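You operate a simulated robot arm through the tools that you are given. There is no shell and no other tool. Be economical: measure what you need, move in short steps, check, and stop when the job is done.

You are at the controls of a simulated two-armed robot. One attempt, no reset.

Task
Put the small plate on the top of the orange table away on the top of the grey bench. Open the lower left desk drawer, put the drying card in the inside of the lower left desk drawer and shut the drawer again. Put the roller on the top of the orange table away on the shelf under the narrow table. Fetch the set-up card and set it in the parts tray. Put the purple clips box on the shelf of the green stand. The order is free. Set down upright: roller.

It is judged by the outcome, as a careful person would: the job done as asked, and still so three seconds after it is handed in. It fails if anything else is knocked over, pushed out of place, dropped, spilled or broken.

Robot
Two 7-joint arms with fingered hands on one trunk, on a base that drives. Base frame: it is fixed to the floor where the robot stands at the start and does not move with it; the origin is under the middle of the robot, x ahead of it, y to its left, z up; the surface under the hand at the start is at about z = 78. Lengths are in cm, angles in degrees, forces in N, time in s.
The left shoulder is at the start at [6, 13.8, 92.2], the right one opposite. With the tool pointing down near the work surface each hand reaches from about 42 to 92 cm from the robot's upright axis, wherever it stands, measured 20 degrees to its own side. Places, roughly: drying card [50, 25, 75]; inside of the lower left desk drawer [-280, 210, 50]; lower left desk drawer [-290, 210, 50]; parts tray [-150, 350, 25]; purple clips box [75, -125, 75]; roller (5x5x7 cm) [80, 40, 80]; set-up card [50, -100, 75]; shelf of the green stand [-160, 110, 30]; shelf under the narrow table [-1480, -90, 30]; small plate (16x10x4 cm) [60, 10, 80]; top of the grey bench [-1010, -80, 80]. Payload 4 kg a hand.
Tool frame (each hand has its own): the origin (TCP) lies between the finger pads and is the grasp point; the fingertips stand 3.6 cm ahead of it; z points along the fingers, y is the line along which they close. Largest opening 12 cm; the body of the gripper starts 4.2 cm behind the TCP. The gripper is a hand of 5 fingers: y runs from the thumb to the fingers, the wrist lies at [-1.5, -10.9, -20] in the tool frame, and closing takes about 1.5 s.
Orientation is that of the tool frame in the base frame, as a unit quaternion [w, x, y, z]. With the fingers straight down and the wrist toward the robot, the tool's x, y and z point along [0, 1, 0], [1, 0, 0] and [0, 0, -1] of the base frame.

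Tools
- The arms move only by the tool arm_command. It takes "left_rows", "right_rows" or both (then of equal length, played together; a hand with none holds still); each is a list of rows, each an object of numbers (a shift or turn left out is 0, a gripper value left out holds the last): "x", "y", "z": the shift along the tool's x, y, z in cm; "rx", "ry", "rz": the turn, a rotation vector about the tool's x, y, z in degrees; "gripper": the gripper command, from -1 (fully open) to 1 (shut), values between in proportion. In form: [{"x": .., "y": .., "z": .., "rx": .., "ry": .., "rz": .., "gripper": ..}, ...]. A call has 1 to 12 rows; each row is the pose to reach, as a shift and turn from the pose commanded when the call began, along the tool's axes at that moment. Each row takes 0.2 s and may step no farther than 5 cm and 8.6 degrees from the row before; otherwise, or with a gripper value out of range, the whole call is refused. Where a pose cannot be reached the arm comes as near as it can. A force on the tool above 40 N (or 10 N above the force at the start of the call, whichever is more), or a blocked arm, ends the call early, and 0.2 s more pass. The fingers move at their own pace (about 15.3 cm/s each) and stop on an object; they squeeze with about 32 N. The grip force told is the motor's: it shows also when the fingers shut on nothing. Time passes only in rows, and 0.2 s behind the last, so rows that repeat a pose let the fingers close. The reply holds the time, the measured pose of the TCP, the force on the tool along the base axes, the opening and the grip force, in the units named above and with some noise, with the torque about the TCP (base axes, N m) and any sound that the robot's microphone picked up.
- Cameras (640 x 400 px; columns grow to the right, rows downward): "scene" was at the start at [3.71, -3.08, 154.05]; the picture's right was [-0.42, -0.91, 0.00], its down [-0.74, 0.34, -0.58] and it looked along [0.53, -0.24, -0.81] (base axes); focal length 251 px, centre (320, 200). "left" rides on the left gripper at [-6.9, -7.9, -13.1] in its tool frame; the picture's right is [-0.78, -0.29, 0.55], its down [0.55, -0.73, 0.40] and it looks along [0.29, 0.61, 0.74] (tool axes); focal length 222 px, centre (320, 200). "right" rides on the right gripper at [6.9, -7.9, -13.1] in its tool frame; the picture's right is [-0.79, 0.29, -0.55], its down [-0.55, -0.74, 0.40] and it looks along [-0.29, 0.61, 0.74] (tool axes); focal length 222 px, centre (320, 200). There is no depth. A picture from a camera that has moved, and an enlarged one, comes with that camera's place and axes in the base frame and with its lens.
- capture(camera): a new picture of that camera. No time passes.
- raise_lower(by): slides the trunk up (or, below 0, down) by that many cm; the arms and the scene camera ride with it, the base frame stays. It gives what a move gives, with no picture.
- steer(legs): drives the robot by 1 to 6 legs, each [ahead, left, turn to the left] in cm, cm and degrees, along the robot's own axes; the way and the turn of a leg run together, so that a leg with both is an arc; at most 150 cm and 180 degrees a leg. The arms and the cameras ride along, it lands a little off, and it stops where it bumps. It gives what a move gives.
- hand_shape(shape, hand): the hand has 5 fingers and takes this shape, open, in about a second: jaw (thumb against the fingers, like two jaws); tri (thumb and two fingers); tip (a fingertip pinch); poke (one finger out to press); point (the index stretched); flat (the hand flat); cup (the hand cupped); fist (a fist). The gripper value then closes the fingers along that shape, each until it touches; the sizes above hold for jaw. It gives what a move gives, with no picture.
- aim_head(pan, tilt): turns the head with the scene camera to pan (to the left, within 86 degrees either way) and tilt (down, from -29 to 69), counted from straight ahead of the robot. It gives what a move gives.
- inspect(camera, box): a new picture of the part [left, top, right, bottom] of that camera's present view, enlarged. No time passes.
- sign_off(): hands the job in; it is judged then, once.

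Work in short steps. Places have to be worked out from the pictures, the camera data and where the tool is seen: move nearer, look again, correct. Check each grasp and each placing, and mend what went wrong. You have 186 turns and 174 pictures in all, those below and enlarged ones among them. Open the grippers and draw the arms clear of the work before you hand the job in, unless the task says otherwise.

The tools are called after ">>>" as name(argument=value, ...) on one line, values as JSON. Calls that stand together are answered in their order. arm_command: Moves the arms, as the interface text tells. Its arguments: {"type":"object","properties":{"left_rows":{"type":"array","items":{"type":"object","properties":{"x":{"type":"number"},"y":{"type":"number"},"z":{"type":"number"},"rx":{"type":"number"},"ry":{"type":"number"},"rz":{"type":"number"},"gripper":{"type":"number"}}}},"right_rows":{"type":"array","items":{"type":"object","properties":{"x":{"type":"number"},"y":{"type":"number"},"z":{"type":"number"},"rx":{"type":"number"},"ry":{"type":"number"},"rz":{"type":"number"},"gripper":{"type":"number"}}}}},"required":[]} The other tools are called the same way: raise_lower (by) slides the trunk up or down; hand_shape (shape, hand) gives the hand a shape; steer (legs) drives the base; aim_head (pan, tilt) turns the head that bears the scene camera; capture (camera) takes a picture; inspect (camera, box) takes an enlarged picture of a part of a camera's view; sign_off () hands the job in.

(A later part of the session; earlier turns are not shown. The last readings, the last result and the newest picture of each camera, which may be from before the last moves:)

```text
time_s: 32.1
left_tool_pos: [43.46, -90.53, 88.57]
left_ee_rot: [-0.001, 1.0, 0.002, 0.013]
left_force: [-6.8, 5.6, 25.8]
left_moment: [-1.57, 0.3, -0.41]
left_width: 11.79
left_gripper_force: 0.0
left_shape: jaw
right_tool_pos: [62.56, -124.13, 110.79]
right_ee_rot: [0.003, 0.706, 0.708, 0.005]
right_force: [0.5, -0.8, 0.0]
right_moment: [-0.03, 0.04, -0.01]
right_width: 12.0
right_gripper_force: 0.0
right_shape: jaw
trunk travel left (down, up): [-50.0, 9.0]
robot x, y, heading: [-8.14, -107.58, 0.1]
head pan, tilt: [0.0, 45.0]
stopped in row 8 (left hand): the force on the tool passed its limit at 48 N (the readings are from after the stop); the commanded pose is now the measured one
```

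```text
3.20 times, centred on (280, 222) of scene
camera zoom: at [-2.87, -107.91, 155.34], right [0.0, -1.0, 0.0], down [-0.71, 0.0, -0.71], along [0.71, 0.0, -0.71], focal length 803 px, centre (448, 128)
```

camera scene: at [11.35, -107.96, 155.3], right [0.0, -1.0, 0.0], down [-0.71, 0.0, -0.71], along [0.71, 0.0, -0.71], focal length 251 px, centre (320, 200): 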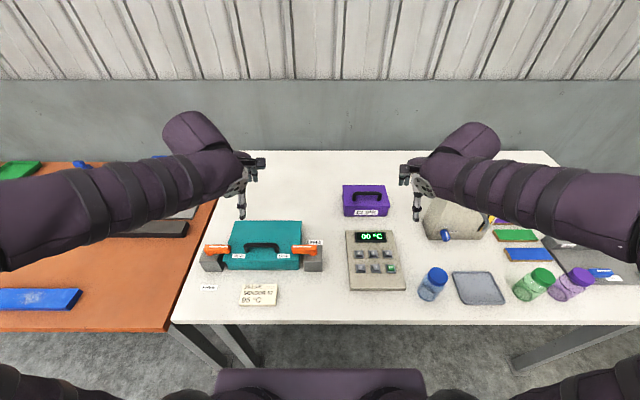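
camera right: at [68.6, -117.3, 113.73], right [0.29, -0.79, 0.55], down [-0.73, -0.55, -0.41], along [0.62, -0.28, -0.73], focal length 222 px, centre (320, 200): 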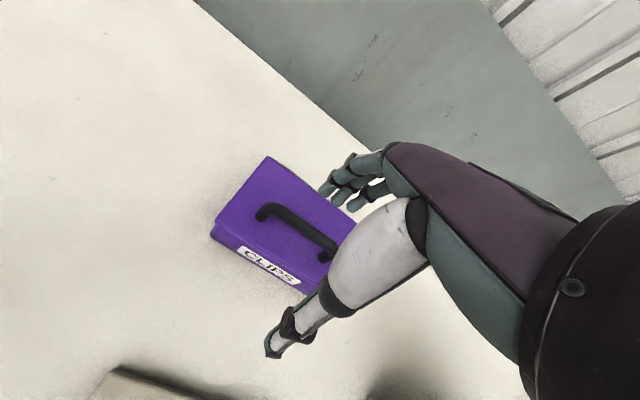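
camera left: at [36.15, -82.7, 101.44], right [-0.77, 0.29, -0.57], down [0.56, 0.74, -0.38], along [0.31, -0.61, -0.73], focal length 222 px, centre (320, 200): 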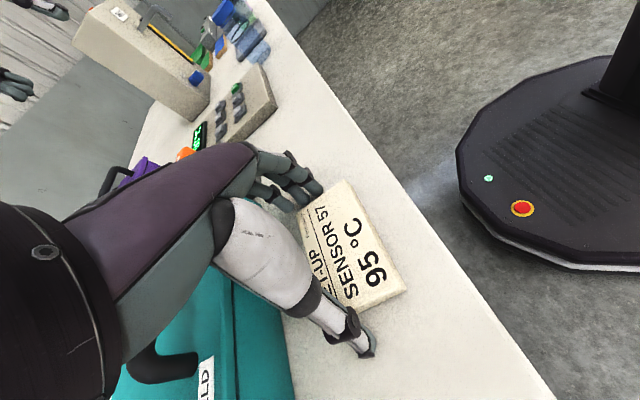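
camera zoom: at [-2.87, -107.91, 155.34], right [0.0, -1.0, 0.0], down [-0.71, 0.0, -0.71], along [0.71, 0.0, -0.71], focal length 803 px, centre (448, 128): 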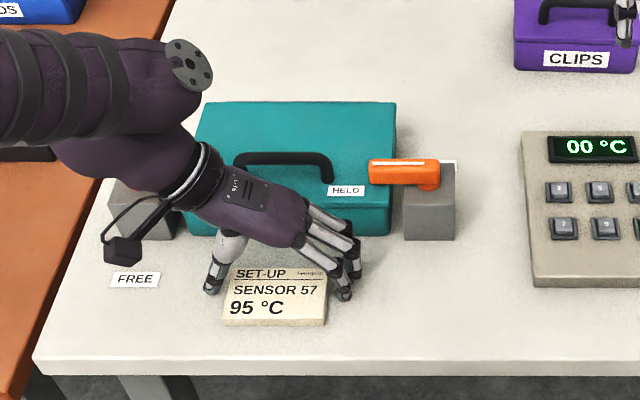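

Fingertips are at the table (z≈85) on both sides of the card. I close on it.

>>> arm_command(left_rows=[{"z": -0.3, "gripper": -0.8}, {"z": -0.3, "gripper": -0.5}, {"z": -0.3, "gripper": -0.2}, {"z": -0.3, "gripper": 0.2}, {"z": -0.3, "gripper": 0.6}, {"z": -0.3, "gripper": 1}, {"z": -0.3, "gripper": 1}, {"z": -0.3, "gripper": 1}, {"z": -0.3, "gripper": 1}])

>>> inspect(camera="scene", box=[180, 160, 380, 285])

>>> capture(camera="left")

```text
time_s: 34.1
left_tool_pos: [43.42, -90.5, 88.65]
left_ee_rot: [-0.003, 1.0, 0.003, 0.012]
left_force: [1.0, -0.2, 15.4]
left_moment: [0.29, -0.04, 0.04]
left_width: 9.47
left_gripper_force: 32.1
left_shape: jaw
right_tool_pos: [62.65, -124.36, 110.86]
right_ee_rot: [0.002, 0.706, 0.708, 0.007]
right_force: [-0.3, -0.5, -0.5]
right_moment: [0.01, -0.03, -0.02]
right_width: 11.96
right_gripper_force: 0.1
right_shape: jaw
trunk travel left (down, up): [-50.0, 9.0]
robot x, y, heading: [-8.13, -108.04, 0.2]
head pan, tilt: [0.0, 45.0]
```

```text
3.20 times, centred on (280, 222) of scene
camera zoom: at [-2.82, -107.97, 155.32], right [0.0, -1.0, 0.0], down [-0.71, 0.0, -0.71], along [0.71, 0.0, -0.71], focal length 803 px, centre (448, 128)
```

zoom: 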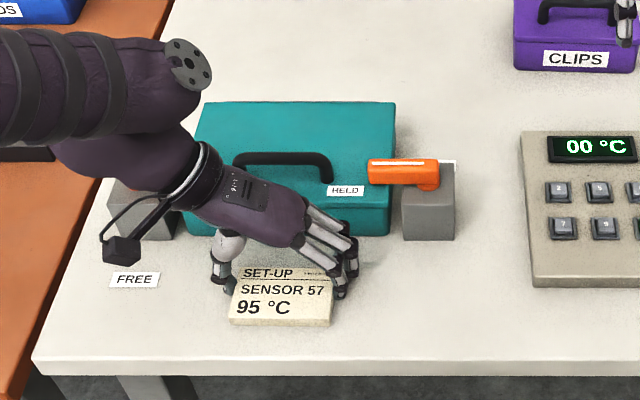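

```text
133 pictures are left
camera left: at [36.14, -82.71, 101.54], right [-0.77, 0.29, -0.56], down [0.56, 0.74, -0.38], along [0.31, -0.61, -0.73], focal length 222 px, centre (320, 200)
```

left: 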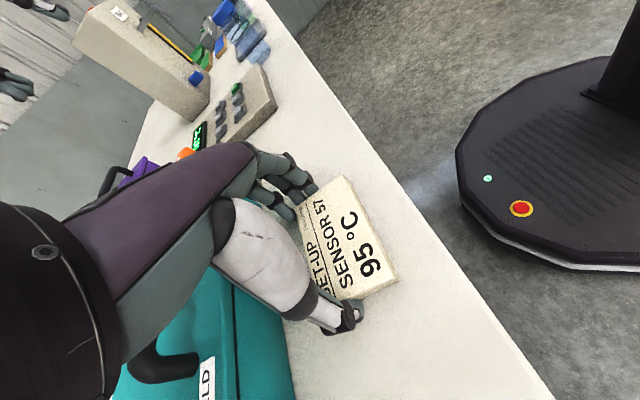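

Gripped at ~9.5 cm width. I lift to check.

>>> arm_command(left_rows=[{"z": -1.5}, {"z": -4}, {"z": -8}, {"z": -12}, {"z": -16}, {"z": -20}, {"z": -24}])

>>> capture(camera="left")

>>> capture(camera="scene")

```text
time_s: 35.7
left_tool_pos: [42.85, -90.69, 112.61]
left_ee_rot: [-0.002, 1.0, 0.002, 0.011]
left_force: [0.5, -0.2, -0.7]
left_moment: [0.0, 0.0, 0.04]
left_width: 9.48
left_gripper_force: 31.3
left_shape: jaw
right_tool_pos: [62.58, -124.29, 110.73]
right_ee_rot: [0.002, 0.706, 0.709, 0.005]
right_force: [-0.7, 0.5, 0.8]
right_moment: [0.0, -0.01, -0.01]
right_width: 12.01
right_gripper_force: 0.0
right_shape: jaw
trunk travel left (down, up): [-50.0, 9.0]
robot x, y, heading: [-7.7, -107.67, 0.2]
head pan, tilt: [0.0, 45.0]
```

```text
132 pictures are left
camera left: at [35.57, -82.81, 125.59], right [-0.77, 0.29, -0.56], down [0.55, 0.74, -0.38], along [0.31, -0.61, -0.73], focal length 222 px, centre (320, 200)
```

left: 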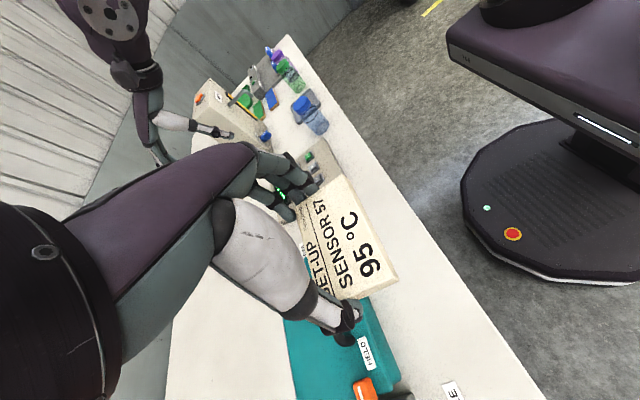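

```text
131 pictures are left
camera scene: at [-2.77, -107.96, 155.31], right [0.0, -1.0, 0.0], down [-0.71, 0.0, -0.71], along [0.71, 0.0, -0.71], focal length 251 px, centre (320, 200)
```

scene: 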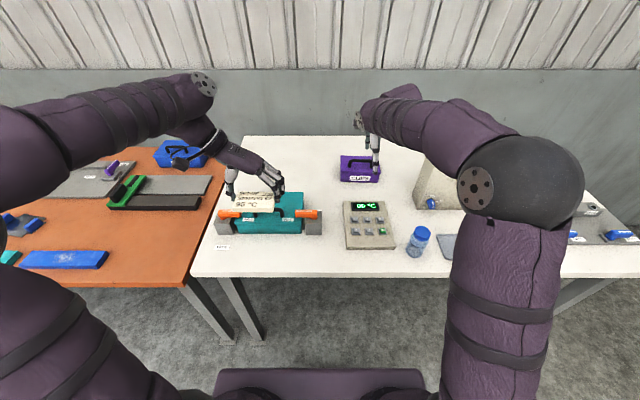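

The set-up card is held flat. Next I fetch the drying card with the right hand: drive back and left in front of the orange table.

>>> steer(legs=[[-10, 0, 0], [0, 82, 0], [0, 82, 0], [15, 0, 0]])

>>> capture(camera="scene")

>>> capture(camera="right")

```text
time_s: 45.7
left_tool_pos: [48.7, 72.35, 112.55]
left_ee_rot: [-0.002, 1.0, -0.001, 0.01]
left_force: [-0.1, -0.8, -0.4]
left_moment: [0.02, 0.02, -0.03]
left_width: 9.49
left_gripper_force: 32.6
left_shape: jaw
right_tool_pos: [68.28, 38.61, 110.7]
right_ee_rot: [0.001, 0.709, 0.705, 0.004]
right_force: [0.7, -1.0, 0.5]
right_moment: [-0.02, 0.04, 0.02]
right_width: 11.97
right_gripper_force: 0.1
right_shape: jaw
trunk travel left (down, up): [-50.0, 9.0]
robot x, y, heading: [-2.67, 55.42, -0.2]
head pan, tilt: [0.0, 45.0]
```

```text
130 pictures are left
camera scene: at [3.11, 55.35, 155.3], right [-0.01, -1.0, 0.0], down [-0.71, 0.0, -0.71], along [0.71, 0.0, -0.71], focal length 251 px, centre (320, 200)
```

scene: 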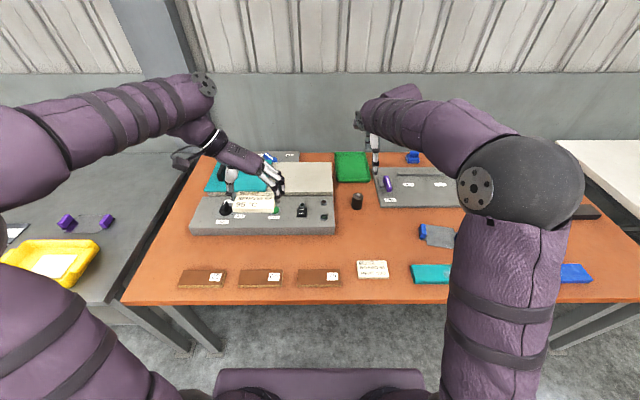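

```text
129 pictures are left
camera right: at [60.27, 45.45, 123.71], right [0.28, -0.79, 0.55], down [-0.73, -0.54, -0.41], along [0.62, -0.29, -0.73], focal length 222 px, centre (320, 200)
```

right: 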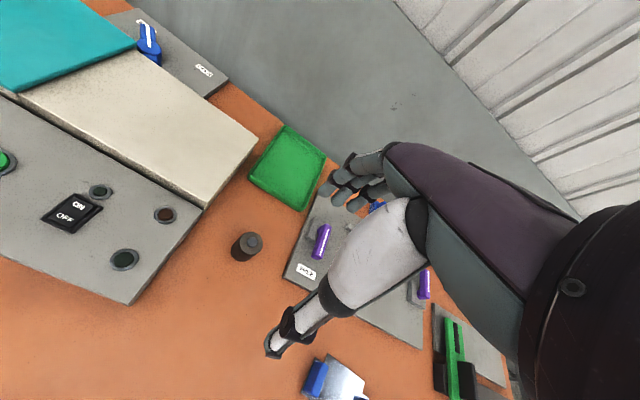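

Drying card ≈[47,38] on the orange table (top ≈78). Move the right hand over it at z≈92.

>>> arm_command(right_rows=[{"y": -4.5, "gripper": -0.5}, {"y": -9}, {"y": -13.5, "z": 1}, {"y": -17, "z": 4}, {"y": -20, "z": 7}, {"x": -0.4, "y": -21.2, "z": 11}, {"x": -0.4, "y": -21.2, "z": 15}, {"x": -0.4, "y": -21.2, "z": 18.5}, {"x": -0.4, "y": -21.2, "z": 18.5}])

>>> capture(camera="right")

>>> inspect(camera="scene", box=[290, 210, 450, 310])

```text
time_s: 47.7
left_tool_pos: [48.67, 72.41, 112.53]
left_ee_rot: [-0.002, 1.0, -0.002, 0.012]
left_force: [-0.3, 1.1, -1.0]
left_moment: [0.01, 0.03, -0.02]
left_width: 9.52
left_gripper_force: 31.7
left_shape: jaw
right_tool_pos: [47.2, 38.22, 92.03]
right_ee_rot: [0.001, 0.708, 0.706, 0.006]
right_force: [-0.2, 0.0, 0.0]
right_moment: [0.0, -0.01, -0.01]
right_width: 9.02
right_gripper_force: 0.1
right_shape: jaw
trunk travel left (down, up): [-50.0, 9.0]
robot x, y, heading: [-2.41, 55.31, -0.4]
head pan, tilt: [0.0, 45.0]
```

```text
128 pictures are left
camera right: at [39.14, 45.22, 105.11], right [0.28, -0.79, 0.55], down [-0.73, -0.54, -0.41], along [0.62, -0.29, -0.73], focal length 222 px, centre (320, 200)
```

right: 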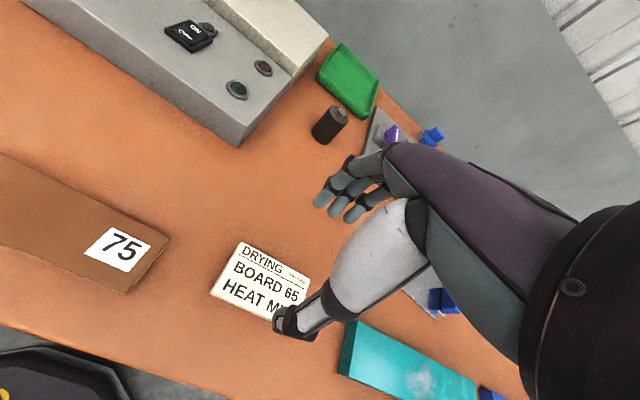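

```text
4.00 times, centred on (370, 260) of scene
camera zoom: at [2.9, 55.37, 155.31], right [-0.01, -1.0, 0.0], down [-0.71, 0.0, -0.71], along [0.71, -0.01, -0.71], focal length 1004 px, centre (120, -40)
```

zoom: 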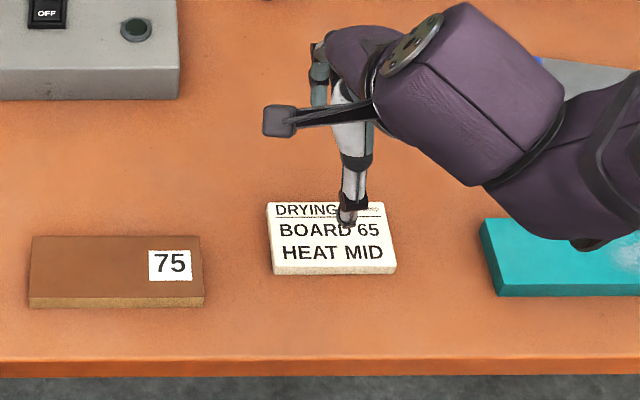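

Card centre ≈[46.5,37.7]. Align and descend to contact.

>>> arm_command(right_rows=[{"x": -0.5, "y": -0.7, "z": 3}, {"x": -0.5, "y": -0.7, "z": 6.5}, {"x": -0.5, "y": -0.7, "z": 8}, {"x": -0.5, "y": -0.7, "z": 8.8}, {"x": -0.5, "y": -0.7, "z": 9.6}, {"x": -0.5, "y": -0.7, "z": 10.3}, {"x": -0.5, "y": -0.7, "z": 10.9}, {"x": -0.5, "y": -0.7, "z": 11.4}])

>>> inspect(camera="scene", box=[290, 210, 450, 310])

>>> capture(camera="right")

```text
time_s: 49.4
left_tool_pos: [48.64, 72.31, 112.67]
left_ee_rot: [-0.002, 1.0, -0.002, 0.012]
left_force: [0.7, 0.7, -1.3]
left_moment: [-0.01, 0.02, 0.02]
left_width: 9.49
left_gripper_force: 31.6
left_shape: jaw
right_tool_pos: [47.03, 37.96, 81.7]
right_ee_rot: [0.01, 0.707, 0.707, 0.011]
right_force: [-0.7, -0.2, 20.6]
right_moment: [0.01, 1.35, 0.03]
right_width: 9.13
right_gripper_force: 0.1
right_shape: jaw
trunk travel left (down, up): [-50.0, 9.0]
robot x, y, heading: [-2.12, 55.29, -0.4]
head pan, tilt: [0.0, 45.0]
stopped in row 8 (right hand): the force on the tool passed its limit at 46 N (the readings are from after the stop); the commanded pose is now the measured one
```

```text
4.00 times, centred on (370, 260) of scene
camera zoom: at [2.87, 55.35, 155.33], right [-0.01, -1.0, 0.0], down [-0.71, 0.0, -0.71], along [0.71, -0.01, -0.71], focal length 1004 px, centre (120, -40)
```

zoom: 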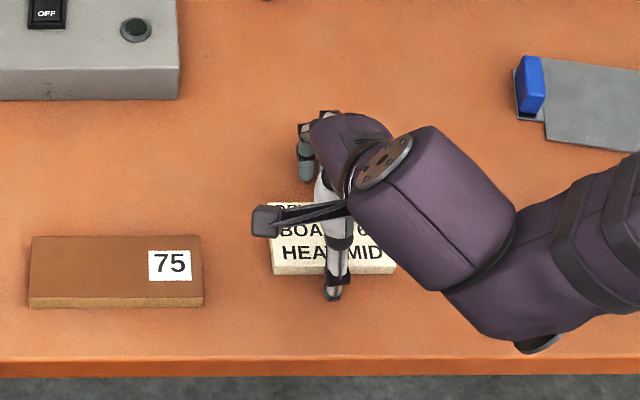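

```text
125 pictures are left
camera right: at [38.74, 44.91, 94.44], right [0.28, -0.79, 0.55], down [-0.72, -0.55, -0.42], along [0.63, -0.29, -0.72], focal length 222 px, centre (320, 200)
```

right: 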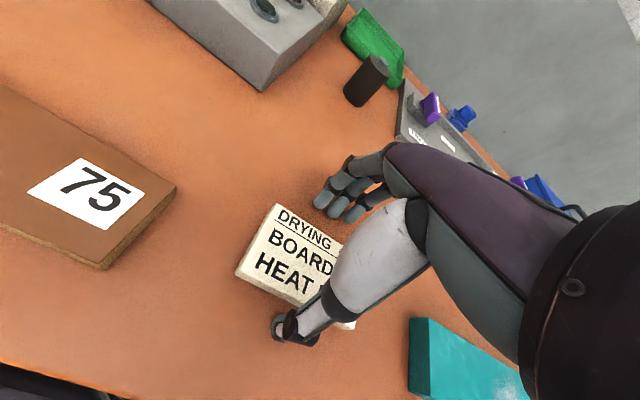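

Thumb is on the table in front, fingers behind the card. Closing.

>>> arm_command(right_rows=[{"z": -0.3, "gripper": -0.3}, {"z": -0.3, "gripper": 0}, {"z": -0.3, "gripper": 0.5}, {"z": -0.3, "gripper": 1}, {"z": -0.3, "gripper": 1}, {"z": -0.3, "gripper": 1}, {"z": -0.3, "gripper": 1}])

>>> arm_command(right_rows=[{"z": -2}, {"z": -5}, {"z": -9}, {"z": -13}, {"z": -17}, {"z": -21}, {"z": -25}, {"z": -28}])

>>> capture(camera="right")

>>> capture(camera="scene")

```text
time_s: 51.0
left_tool_pos: [48.69, 72.37, 112.6]
left_ee_rot: [-0.002, 1.0, -0.002, 0.011]
left_force: [0.5, 0.1, -1.0]
left_moment: [0.04, 0.01, -0.01]
left_width: 9.48
left_gripper_force: 31.6
left_shape: jaw
right_tool_pos: [46.95, 37.79, 81.68]
right_ee_rot: [0.009, 0.708, 0.706, 0.01]
right_force: [-2.3, -1.0, 13.3]
right_moment: [0.04, 0.71, 0.05]
right_width: 5.25
right_gripper_force: 32.3
right_shape: jaw
trunk travel left (down, up): [-50.0, 9.0]
robot x, y, heading: [-2.46, 55.55, -0.5]
head pan, tilt: [0.0, 45.0]
```

```text
time_s: 52.8
left_tool_pos: [48.71, 72.27, 112.59]
left_ee_rot: [-0.001, 1.0, -0.002, 0.011]
left_force: [0.0, -0.2, -0.3]
left_moment: [0.0, -0.03, 0.01]
left_width: 9.51
left_gripper_force: 32.0
left_shape: jaw
right_tool_pos: [46.23, 37.82, 109.72]
right_ee_rot: [0.008, 0.707, 0.707, 0.01]
right_force: [-0.5, -0.1, -0.4]
right_moment: [0.01, -0.01, -0.04]
right_width: 5.23
right_gripper_force: 31.7
right_shape: jaw
trunk travel left (down, up): [-50.0, 9.0]
robot x, y, heading: [-2.11, 55.63, -0.2]
head pan, tilt: [0.0, 45.0]
```

```text
124 pictures are left
camera right: at [38.04, 44.76, 122.64], right [0.28, -0.79, 0.55], down [-0.73, -0.55, -0.42], along [0.63, -0.29, -0.72], focal length 222 px, centre (320, 200)
```

right: 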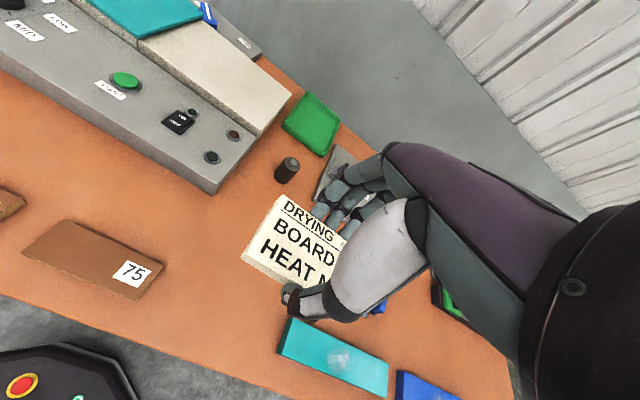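

```text
123 pictures are left
camera scene: at [2.91, 55.35, 155.3], right [-0.01, -1.0, 0.0], down [-0.71, 0.0, -0.71], along [0.71, 0.0, -0.71], focal length 251 px, centre (320, 200)
```

scene: 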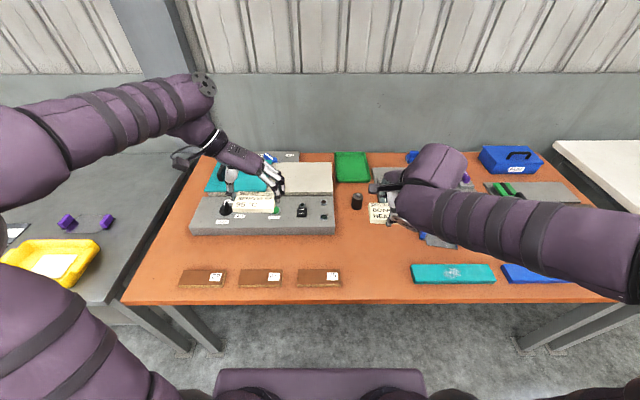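

Both cards are in hand. I back away from the table and turn left to look toward the parts tray.

>>> steer(legs=[[-70, 0, 0], [0, 0, 110]])

>>> aim_head(pan=0, tilt=25)

>>> capture(camera="scene")

>>> aim_head(pan=60, tilt=25)

>>> capture(camera="scene")

```text
time_s: 61.2
left_tool_pos: [-105.32, 98.16, 112.62]
left_ee_rot: [-0.01, 0.581, 0.814, 0.005]
left_force: [0.1, 0.5, -0.5]
left_moment: [0.02, 0.01, -0.01]
left_width: 9.5
left_gripper_force: 32.5
left_shape: jaw
right_tool_pos: [-71.82, 107.38, 109.72]
right_ee_rot: [-0.003, -0.166, 0.986, 0.011]
right_force: [0.0, 0.4, -1.1]
right_moment: [-0.01, -0.01, 0.01]
right_width: 5.23
right_gripper_force: 32.1
right_shape: jaw
trunk travel left (down, up): [-50.0, 9.0]
robot x, y, heading: [-72.64, 55.84, 108.9]
head pan, tilt: [0.0, 45.0]
```

```text
time_s: 62.1
left_tool_pos: [-105.25, 98.22, 112.61]
left_ee_rot: [-0.01, 0.581, 0.814, 0.005]
left_force: [-0.7, -0.6, -0.7]
left_moment: [0.0, 0.0, 0.02]
left_width: 9.47
left_gripper_force: 31.8
left_shape: jaw
right_tool_pos: [-71.95, 107.31, 109.63]
right_ee_rot: [-0.003, -0.166, 0.986, 0.011]
right_force: [0.1, -0.2, -1.0]
right_moment: [-0.03, 0.01, -0.02]
right_width: 5.21
right_gripper_force: 31.7
right_shape: jaw
trunk travel left (down, up): [-50.0, 9.0]
robot x, y, heading: [-72.48, 55.56, 109.0]
head pan, tilt: [0.0, 25.0]
```

```text
122 pictures are left
camera scene: at [-74.46, 61.52, 158.36], right [0.95, 0.32, 0.0], down [0.14, -0.4, -0.91], along [-0.29, 0.86, -0.42], focal length 251 px, centre (320, 200)
```

scene: 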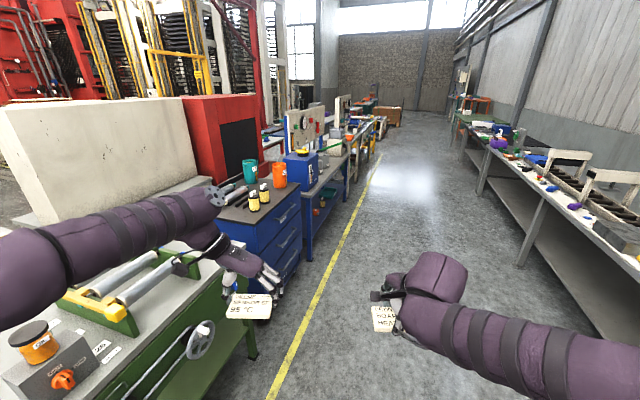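

```text
time_s: 63.4
left_tool_pos: [-105.19, 98.24, 112.5]
left_ee_rot: [-0.011, 0.581, 0.814, 0.005]
left_force: [-1.1, 0.3, -0.8]
left_moment: [0.02, -0.01, 0.02]
left_width: 9.47
left_gripper_force: 32.2
left_shape: jaw
right_tool_pos: [-71.92, 107.3, 109.6]
right_ee_rot: [-0.003, -0.166, 0.986, 0.011]
right_force: [-1.5, 0.2, -0.4]
right_moment: [-0.01, -0.01, 0.03]
right_width: 5.23
right_gripper_force: 32.2
right_shape: jaw
trunk travel left (down, up): [-50.0, 9.0]
robot x, y, heading: [-72.72, 55.61, 108.9]
head pan, tilt: [60.0, 25.0]
```

```text
121 pictures are left
camera scene: at [-80.53, 54.59, 158.37], right [0.2, 0.98, 0.0], down [0.41, -0.08, -0.91], along [-0.89, 0.18, -0.42], focal length 251 px, centre (320, 200)
```

scene: 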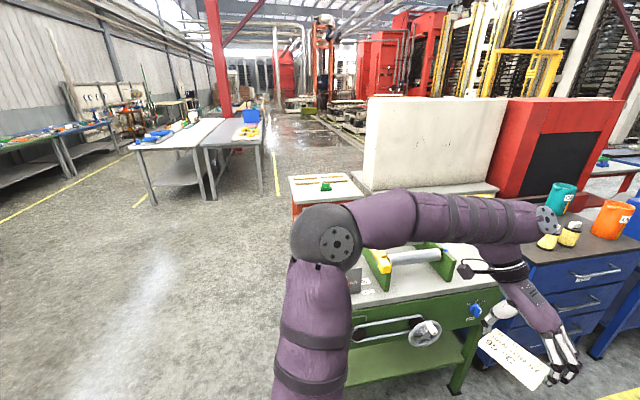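

The aisle is clear. I drive along it to y≈345, and face the parts tray side (−x) from x≈−50.

>>> steer(legs=[[0, 0, -19], [100, -10, 0], [100, -10, 0], [90, 0, 0], [0, 0, 90]])

>>> aim_head(pan=0, tilt=35)

>>> capture(camera="scene")

```text
time_s: 82.6
left_tool_pos: [-105.4, 328.01, 112.55]
left_ee_rot: [-0.01, -0.003, 1.0, -0.002]
left_force: [0.1, 0.1, -0.4]
left_moment: [0.02, -0.03, 0.02]
left_width: 9.47
left_gripper_force: 32.0
left_shape: jaw
right_tool_pos: [-103.56, 362.61, 109.71]
right_ee_rot: [0.009, 0.711, -0.703, -0.007]
right_force: [0.9, 0.0, 0.3]
right_moment: [0.01, 0.02, 0.01]
right_width: 5.2
right_gripper_force: 31.7
right_shape: jaw
trunk travel left (down, up): [-50.0, 9.0]
robot x, y, heading: [-54.84, 345.48, -179.7]
head pan, tilt: [60.0, 25.0]
```

```text
time_s: 83.9
left_tool_pos: [-105.48, 328.04, 112.48]
left_ee_rot: [-0.011, -0.004, 1.0, -0.001]
left_force: [0.0, -0.3, -1.0]
left_moment: [-0.04, -0.02, -0.02]
left_width: 9.48
left_gripper_force: 32.4
left_shape: jaw
right_tool_pos: [-103.5, 362.49, 109.68]
right_ee_rot: [0.008, 0.71, -0.704, -0.008]
right_force: [0.4, -0.5, -0.7]
right_moment: [0.0, -0.01, 0.01]
right_width: 5.22
right_gripper_force: 32.5
right_shape: jaw
trunk travel left (down, up): [-50.0, 9.0]
robot x, y, heading: [-54.79, 345.64, -179.8]
head pan, tilt: [0.0, 35.0]
```

```text
120 pictures are left
camera scene: at [-60.4, 345.45, 156.79], right [-0.01, 1.0, 0.0], down [0.57, 0.0, -0.82], along [-0.82, 0.0, -0.57], focal length 251 px, centre (320, 200)
```

scene: 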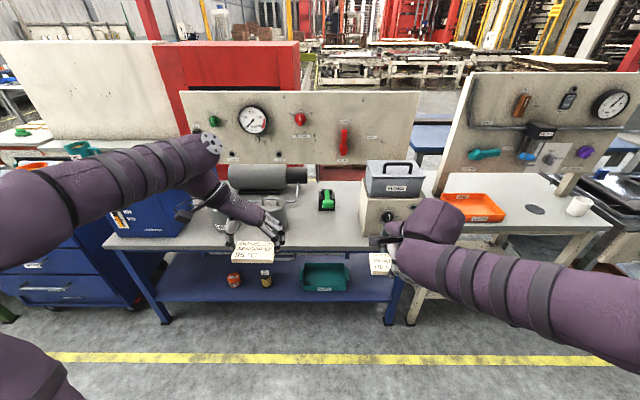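

A teal tray sits on the lower blue shelf at about [-160,349,25]. I zoom to read labels.

>>> inspect(camera="scene", box=[220, 230, 400, 342])

>>> inspect(camera="scene", box=[420, 170, 580, 270])

```text
3.56 times, centred on (310, 286) of scene
camera zoom: at [-60.4, 345.45, 156.79], right [-0.01, 1.0, 0.0], down [0.57, 0.0, -0.82], along [-0.82, 0.0, -0.57], focal length 893 px, centre (356, -106)
```

zoom: 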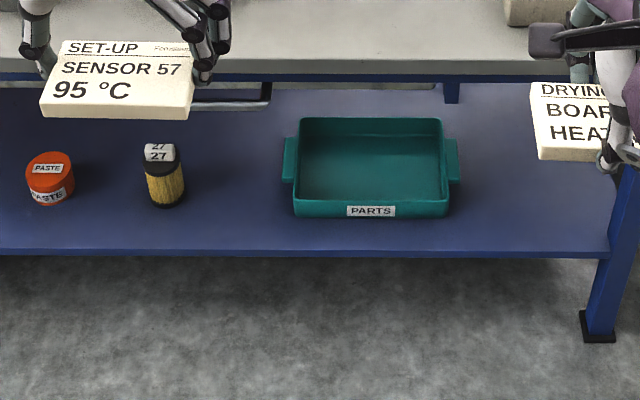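

```text
4.00 times, centred on (500, 220) of scene
camera zoom: at [-60.4, 345.45, 156.79], right [-0.01, 1.0, 0.0], down [0.57, 0.0, -0.82], along [-0.82, 0.0, -0.57], focal length 1004 px, centre (-400, 120)
```

zoom: 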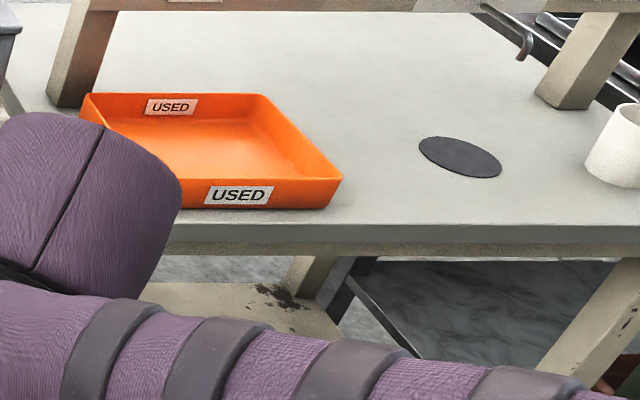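

It's the PARTS tray, ≈[-162,348,25..30], under a table edge at x≈-136. I turn the left hand back to wrist-toward-robot and pull the right hand in.

>>> arm_command(left_rows=[{"rz": -8.2}, {"rz": -16.4}, {"rz": -24.6}, {"rz": -32.8}, {"rz": -41}, {"rz": -49.2}, {"rz": -57.4}, {"rz": -65.6}, {"rz": -73.8}, {"rz": -82}, {"rz": -90}, {"rz": -90}], right_rows=[{"y": -1}, {"y": -2}, {"y": -3}, {"y": -4}, {"y": -5}, {"y": -6}, {"y": -7}, {"y": -7}, {"y": -7}, {"y": -7}, {"y": -7}, {"y": -7}])

>>> steer(legs=[[0, 0, -40], [32, 42, 0]])

>>> capture(camera="scene")

```text
time_s: 86.5
left_tool_pos: [-105.54, 328.02, 112.55]
left_ee_rot: [0.009, 0.71, -0.704, -0.006]
left_force: [-0.2, -0.2, -1.9]
left_moment: [0.01, 0.01, -0.02]
left_width: 9.5
left_gripper_force: 32.0
left_shape: jaw
right_tool_pos: [-96.45, 362.59, 109.57]
right_ee_rot: [0.008, 0.711, -0.703, -0.007]
right_force: [-0.8, -0.2, -0.6]
right_moment: [0.0, 0.01, 0.01]
right_width: 5.19
right_gripper_force: 32.1
right_shape: jaw
trunk travel left (down, up): [-50.0, 9.0]
robot x, y, heading: [-54.91, 345.27, -179.7]
head pan, tilt: [0.0, 35.0]
```

```text
time_s: 91.4
left_tool_pos: [-156.21, 352.91, 112.61]
left_ee_rot: [-0.006, -0.427, 0.904, 0.009]
left_force: [-0.2, -0.4, -0.7]
left_moment: [-0.02, 0.02, -0.02]
left_width: 9.46
left_gripper_force: 31.4
left_shape: jaw
right_tool_pos: [-127.3, 373.69, 109.69]
right_ee_rot: [-0.005, -0.429, 0.903, 0.01]
right_force: [-0.9, -0.1, -1.0]
right_moment: [0.0, 0.0, 0.02]
right_width: 5.21
right_gripper_force: 32.3
right_shape: jaw
trunk travel left (down, up): [-50.0, 9.0]
robot x, y, heading: [-106.51, 333.83, 140.3]
head pan, tilt: [0.0, 35.0]
```

```text
117 pictures are left
camera scene: at [-110.55, 337.44, 156.79], right [0.64, 0.77, 0.0], down [0.44, -0.37, -0.82], along [-0.63, 0.52, -0.57], focal length 251 px, centre (320, 200)
```

scene: 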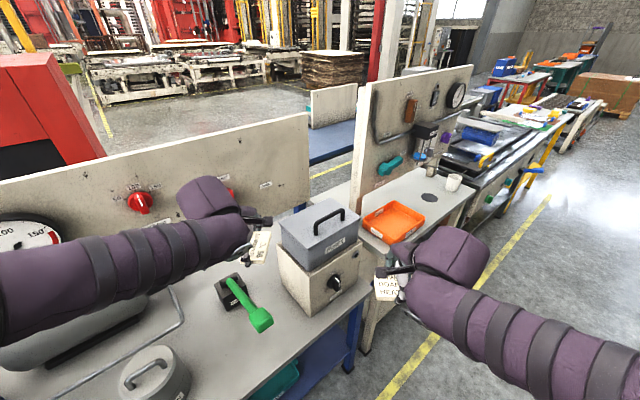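

The tray is best reached from further back, so the right hand stays clear of the table. I back off, then lower the trunk by 50.

>>> steer(legs=[[-35, -6, 0]])

>>> raise_lower(by=-50)

>>> aim_head(pan=15, tilt=35)

>>> capture(camera="scene")

>>> capture(camera="left")

```text
time_s: 93.7
left_tool_pos: [-125.1, 334.87, 112.64]
left_ee_rot: [-0.007, -0.427, 0.904, 0.009]
left_force: [0.0, 0.5, -1.6]
left_moment: [0.02, 0.04, 0.01]
left_width: 9.46
left_gripper_force: 32.4
left_shape: jaw
right_tool_pos: [-96.17, 355.76, 109.56]
right_ee_rot: [-0.006, -0.428, 0.904, 0.01]
right_force: [0.4, 0.6, -0.9]
right_moment: [-0.01, 0.01, 0.01]
right_width: 5.21
right_gripper_force: 31.7
right_shape: jaw
trunk travel left (down, up): [-50.0, 9.0]
robot x, y, heading: [-75.15, 315.6, 140.4]
head pan, tilt: [0.0, 35.0]
```

```text
refused: -50 is not a number from -40 to 40
```

```text
time_s: 94.5
left_tool_pos: [-125.26, 335.03, 112.59]
left_ee_rot: [-0.005, -0.427, 0.904, 0.009]
left_force: [0.1, 0.6, -1.0]
left_moment: [0.02, 0.02, -0.02]
left_width: 9.46
left_gripper_force: 32.3
left_shape: jaw
right_tool_pos: [-96.21, 355.76, 109.56]
right_ee_rot: [-0.005, -0.428, 0.904, 0.01]
right_force: [-0.2, -0.7, -0.1]
right_moment: [0.01, -0.01, -0.01]
right_width: 5.2
right_gripper_force: 32.6
right_shape: jaw
trunk travel left (down, up): [-50.0, 9.0]
robot x, y, heading: [-75.23, 316.21, 140.6]
head pan, tilt: [15.0, 35.0]
```

```text
116 pictures are left
camera scene: at [-80.69, 317.59, 156.79], right [0.42, 0.91, 0.0], down [0.52, -0.24, -0.82], along [-0.74, 0.34, -0.57], focal length 251 px, centre (320, 200)
```

scene: 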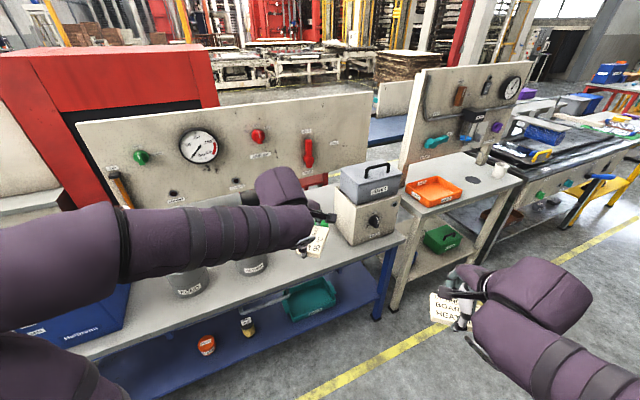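

```text
115 pictures are left
camera left: at [-114.46, 335.15, 125.45], right [0.71, 0.43, -0.56], down [0.21, -0.89, -0.41], along [-0.67, 0.18, -0.72], focal length 222 px, centre (320, 200)
```

left: 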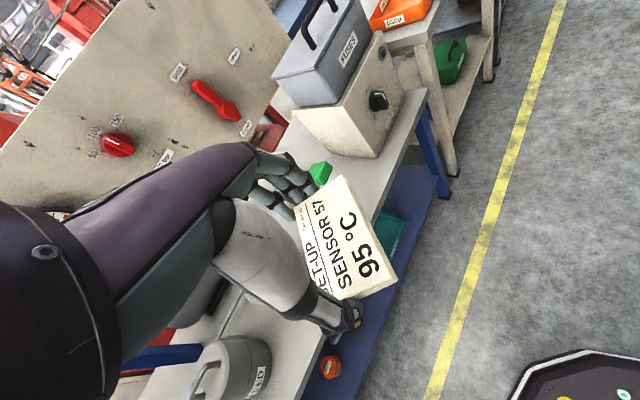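

Back 10 cm more for margin, then lower the trunk in two steps.

>>> steer(legs=[[-10, 0, 0]])

>>> raise_lower(by=-40)

>>> raise_lower(by=-10)

>>> capture(camera="scene")

>>> capture(camera="left")

```text
time_s: 95.6
left_tool_pos: [-117.23, 328.49, 112.58]
left_ee_rot: [-0.006, -0.427, 0.904, 0.01]
left_force: [0.9, -1.6, -0.3]
left_moment: [0.01, 0.04, -0.01]
left_width: 9.47
left_gripper_force: 31.6
left_shape: jaw
right_tool_pos: [-88.25, 349.27, 109.6]
right_ee_rot: [-0.006, -0.428, 0.904, 0.011]
right_force: [-0.1, -0.5, 0.2]
right_moment: [0.01, 0.03, -0.03]
right_width: 5.2
right_gripper_force: 31.9
right_shape: jaw
trunk travel left (down, up): [-50.0, 9.0]
robot x, y, heading: [-67.36, 309.83, 140.7]
head pan, tilt: [15.0, 35.0]
```

```text
time_s: 99.5
left_tool_pos: [-117.35, 328.48, 72.63]
left_ee_rot: [-0.006, -0.427, 0.904, 0.009]
left_force: [0.4, 0.4, -0.1]
left_moment: [-0.01, -0.04, 0.02]
left_width: 9.46
left_gripper_force: 32.0
left_shape: jaw
right_tool_pos: [-88.33, 349.34, 69.44]
right_ee_rot: [-0.005, -0.428, 0.904, 0.011]
right_force: [0.5, 0.9, -0.2]
right_moment: [-0.03, -0.01, 0.01]
right_width: 5.2
right_gripper_force: 31.9
right_shape: jaw
trunk travel left (down, up): [-10.0, 49.0]
robot x, y, heading: [-66.99, 309.15, 140.8]
head pan, tilt: [15.0, 35.0]
```

```text
time_s: 100.8
left_tool_pos: [-117.53, 328.49, 62.57]
left_ee_rot: [-0.007, -0.428, 0.904, 0.009]
left_force: [-0.1, 0.0, -1.5]
left_moment: [-0.01, -0.02, -0.01]
left_width: 9.47
left_gripper_force: 32.4
left_shape: jaw
right_tool_pos: [-88.42, 349.3, 59.49]
right_ee_rot: [-0.005, -0.427, 0.904, 0.01]
right_force: [-0.2, 0.1, -1.2]
right_moment: [0.01, 0.02, 0.0]
right_width: 5.21
right_gripper_force: 31.5
right_shape: jaw
trunk travel left (down, up): [0.0, 59.0]
robot x, y, heading: [-67.4, 309.41, 140.3]
head pan, tilt: [15.0, 35.0]
```

```text
114 pictures are left
camera scene: at [-72.88, 311.13, 106.8], right [0.42, 0.91, 0.0], down [0.52, -0.24, -0.82], along [-0.74, 0.34, -0.57], focal length 251 px, centre (320, 200)
```

scene: 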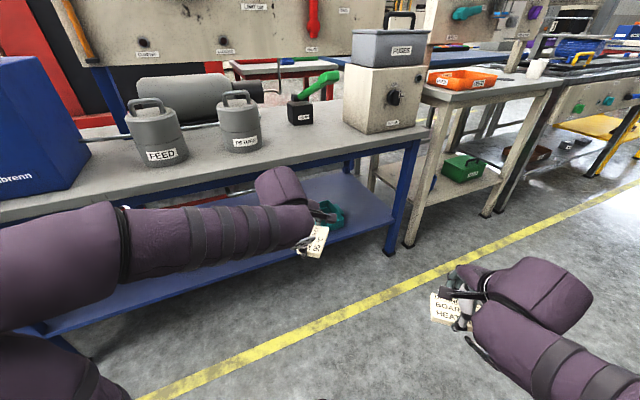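

```text
113 pictures are left
camera left: at [-106.64, 328.7, 75.47], right [0.71, 0.43, -0.56], down [0.21, -0.89, -0.41], along [-0.67, 0.18, -0.72], focal length 222 px, centre (320, 200)
```

left: 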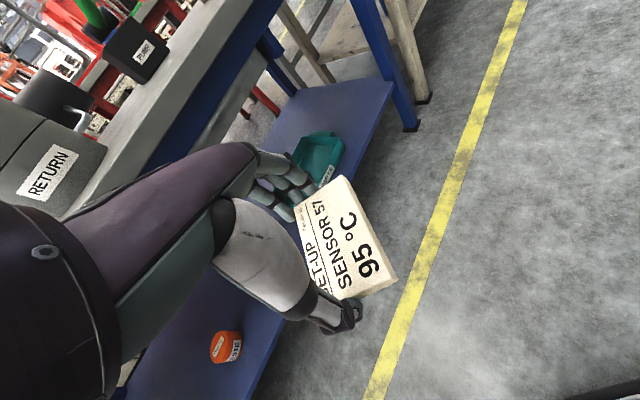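

Now lower the left hand to z≈40 outside the table, then check.

>>> arm_command(left_rows=[{"z": 4}, {"z": 8}, {"z": 12}, {"z": 16}, {"z": 20}, {"z": 22.5}, {"z": 22.5}])

>>> steer(legs=[[18, 0, 0]])

>>> capture(camera="scene")

>>> capture(camera="left")

```text
time_s: 102.4
left_tool_pos: [-117.86, 328.84, 40.2]
left_ee_rot: [-0.007, -0.427, 0.904, 0.01]
left_force: [-0.3, -0.2, -1.0]
left_moment: [0.01, -0.01, 0.02]
left_width: 9.45
left_gripper_force: 31.6
left_shape: jaw
right_tool_pos: [-88.32, 349.34, 59.49]
right_ee_rot: [-0.005, -0.428, 0.904, 0.01]
right_force: [-0.5, -0.4, -0.9]
right_moment: [0.02, -0.01, -0.01]
right_width: 5.21
right_gripper_force: 31.9
right_shape: jaw
trunk travel left (down, up): [0.0, 59.0]
robot x, y, heading: [-67.29, 308.89, 140.3]
head pan, tilt: [15.0, 35.0]
```

```text
time_s: 103.9
left_tool_pos: [-131.86, 340.47, 40.15]
left_ee_rot: [-0.006, -0.427, 0.904, 0.01]
left_force: [0.4, -0.1, -0.2]
left_moment: [-0.02, 0.0, -0.01]
left_width: 9.48
left_gripper_force: 32.1
left_shape: jaw
right_tool_pos: [-102.43, 360.92, 59.55]
right_ee_rot: [-0.006, -0.428, 0.904, 0.01]
right_force: [0.7, 0.0, -1.4]
right_moment: [0.0, -0.01, -0.01]
right_width: 5.19
right_gripper_force: 31.9
right_shape: jaw
trunk travel left (down, up): [0.0, 59.0]
robot x, y, heading: [-80.92, 320.94, 140.1]
head pan, tilt: [15.0, 35.0]
```

```text
112 pictures are left
camera scene: at [-86.87, 322.72, 106.79], right [0.42, 0.91, 0.0], down [0.52, -0.24, -0.82], along [-0.74, 0.34, -0.57], focal length 251 px, centre (320, 200)
```

scene: 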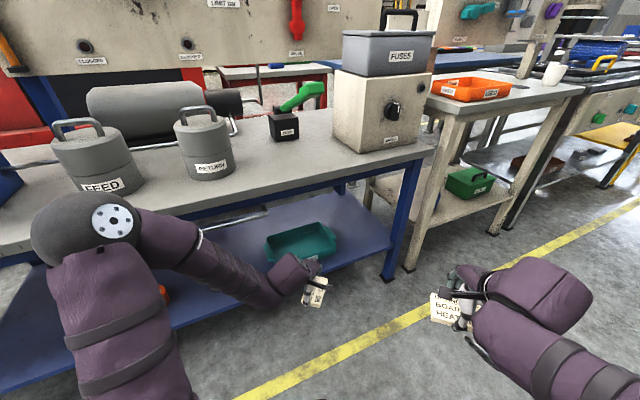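

```text
111 pictures are left
camera left: at [-121.02, 340.62, 53.01], right [0.71, 0.43, -0.56], down [0.21, -0.89, -0.41], along [-0.67, 0.18, -0.72], focal length 222 px, centre (320, 200)
```

left: 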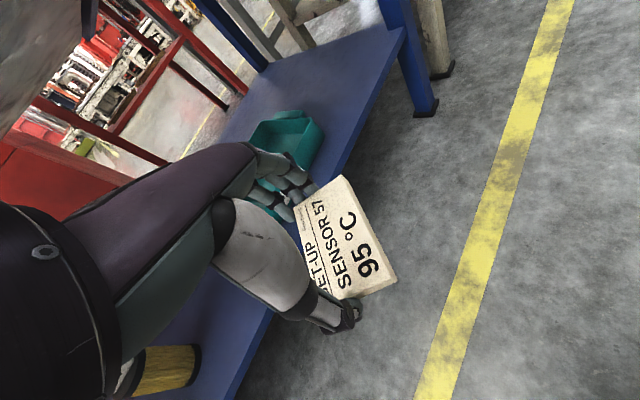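

The elbow is high, so I tilt the left hand (fingers forward-down ~35°) to bring the wrist low before reaching under the table.

>>> arm_command(left_rows=[{"rx": -7}, {"rx": -14}, {"rx": -21}, {"rx": -28}, {"rx": -35}, {"rx": -35}])

>>> capture(camera="scene")

>>> capture(camera="left")

```text
time_s: 105.3
left_tool_pos: [-132.53, 341.12, 39.88]
left_ee_rot: [-0.071, -0.42, 0.893, 0.145]
left_force: [-0.1, -0.1, -0.4]
left_moment: [-0.01, 0.0, -0.01]
left_width: 9.45
left_gripper_force: 31.6
left_shape: jaw
left hand out of reach, approached as far as the arm can: row 3, 4, 5, 6
right_tool_pos: [-102.43, 360.92, 59.63]
right_ee_rot: [-0.005, -0.428, 0.903, 0.01]
right_force: [0.2, 0.5, -1.3]
right_moment: [0.02, 0.02, 0.0]
right_width: 5.23
right_gripper_force: 31.4
right_shape: jaw
trunk travel left (down, up): [0.0, 59.0]
robot x, y, heading: [-81.21, 320.9, 140.4]
head pan, tilt: [15.0, 35.0]
```

```text
110 pictures are left
camera scene: at [-86.87, 322.71, 106.79], right [0.42, 0.91, 0.0], down [0.52, -0.24, -0.82], along [-0.74, 0.34, -0.57], focal length 251 px, centre (320, 200)
```

scene: 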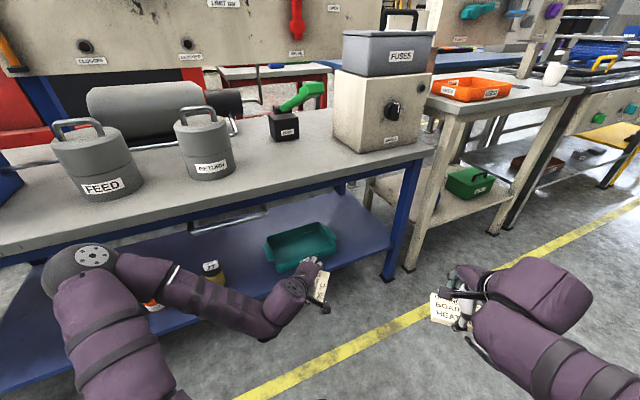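

```text
109 pictures are left
camera left: at [-119.04, 339.14, 49.81], right [0.58, 0.54, -0.61], down [0.09, -0.79, -0.61], along [-0.81, 0.3, -0.5], focal length 222 px, centre (320, 200)
```

left: 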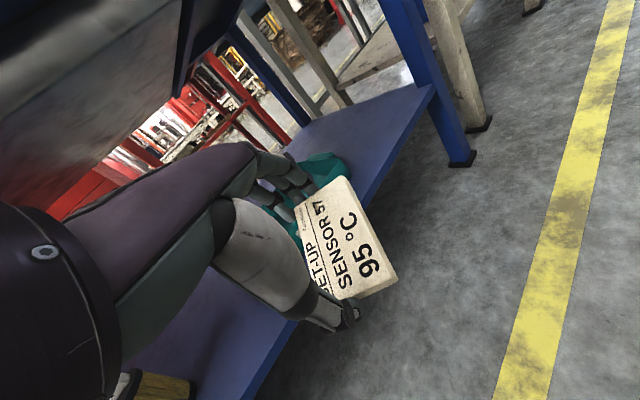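

Tray centre confirmed ≈[-162,348]. I reach half way under the table with the present tilt and look.

>>> arm_command(left_rows=[{"x": 1.6, "y": 3, "z": 1}, {"x": 3.2, "y": 6, "z": 2}, {"x": 4.8, "y": 9, "z": 3}, {"x": 6.3, "y": 12, "z": 4}, {"x": 6.3, "y": 12, "z": 4}])

>>> capture(camera="scene")

>>> capture(camera="left")

```text
time_s: 106.5
left_tool_pos: [-146.37, 344.54, 39.91]
left_ee_rot: [-0.07, -0.42, 0.893, 0.144]
left_force: [1.2, 0.5, 0.3]
left_moment: [0.01, -0.02, 0.01]
left_width: 9.45
left_gripper_force: 31.9
left_shape: jaw
right_tool_pos: [-102.36, 360.96, 59.57]
right_ee_rot: [-0.006, -0.428, 0.904, 0.01]
right_force: [-0.2, 0.0, -0.5]
right_moment: [-0.01, 0.01, 0.01]
right_width: 5.21
right_gripper_force: 31.9
right_shape: jaw
trunk travel left (down, up): [0.0, 59.0]
robot x, y, heading: [-81.37, 320.91, 140.4]
head pan, tilt: [15.0, 35.0]
```

```text
108 pictures are left
camera scene: at [-86.87, 322.72, 106.79], right [0.42, 0.91, 0.0], down [0.52, -0.24, -0.82], along [-0.74, 0.34, -0.57], focal length 251 px, centre (320, 200)
```

scene: 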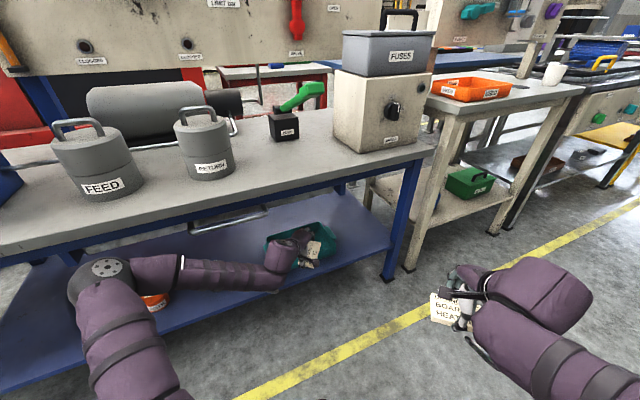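

```text
107 pictures are left
camera left: at [-132.87, 342.4, 49.78], right [0.58, 0.54, -0.61], down [0.09, -0.79, -0.61], along [-0.81, 0.3, -0.5], focal length 222 px, centre (320, 200)
```

left: 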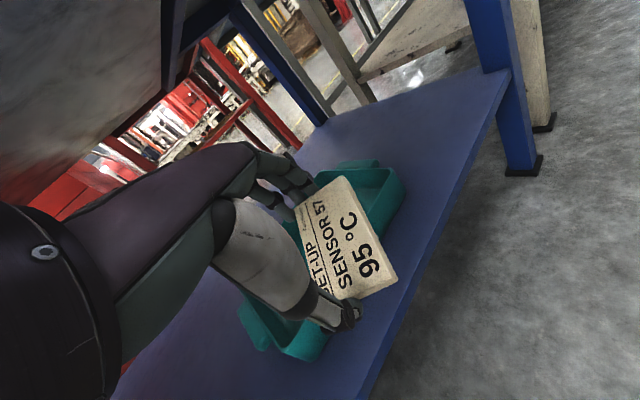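

Clear so far; the card is at the tray's front edge. I reach the remaining ~13 cm.

>>> arm_command(left_rows=[{"x": 1.6, "y": 3, "z": 1}, {"x": 3.2, "y": 6, "z": 2}, {"x": 4.8, "y": 9, "z": 3}, {"x": 6, "y": 11.5, "z": 4}, {"x": 6, "y": 11.5, "z": 4}])

>>> capture(camera="scene")

>>> capture(camera="left")

```text
time_s: 107.7
left_tool_pos: [-159.46, 347.66, 39.7]
left_ee_rot: [-0.07, -0.42, 0.893, 0.145]
left_force: [-0.5, -0.6, -0.8]
left_moment: [0.02, -0.01, -0.03]
left_width: 9.44
left_gripper_force: 31.5
left_shape: jaw
right_tool_pos: [-102.4, 360.92, 59.6]
right_ee_rot: [-0.006, -0.428, 0.904, 0.01]
right_force: [0.1, -0.4, -0.9]
right_moment: [-0.02, -0.03, 0.0]
right_width: 5.22
right_gripper_force: 32.1
right_shape: jaw
trunk travel left (down, up): [0.0, 59.0]
robot x, y, heading: [-81.52, 320.93, 140.3]
head pan, tilt: [15.0, 35.0]
```

```text
106 pictures are left
camera scene: at [-86.87, 322.72, 106.79], right [0.42, 0.91, 0.0], down [0.52, -0.24, -0.82], along [-0.74, 0.34, -0.57], focal length 251 px, centre (320, 200)
```

scene: 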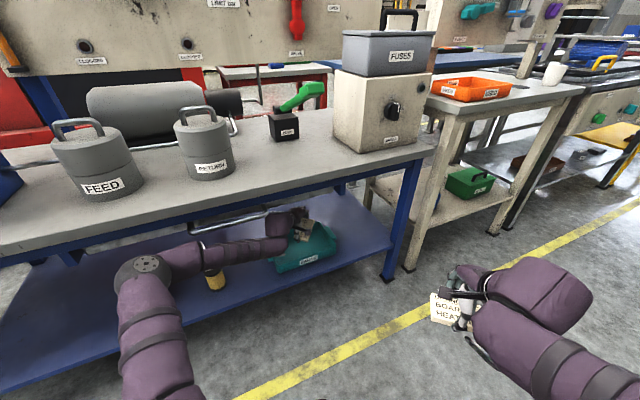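

```text
105 pictures are left
camera left: at [-146.09, 345.44, 49.66], right [0.58, 0.54, -0.61], down [0.09, -0.79, -0.61], along [-0.81, 0.3, -0.5], focal length 222 px, centre (320, 200)
```

left: 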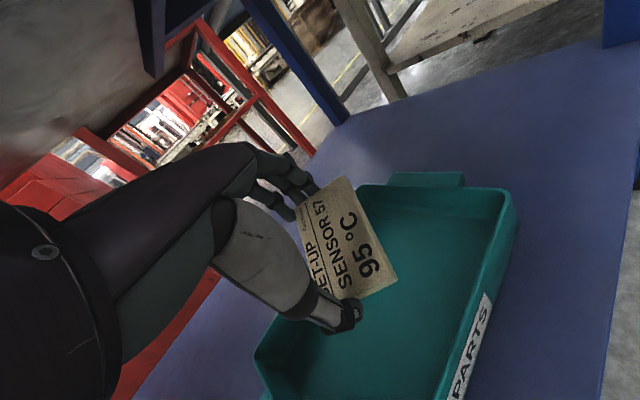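

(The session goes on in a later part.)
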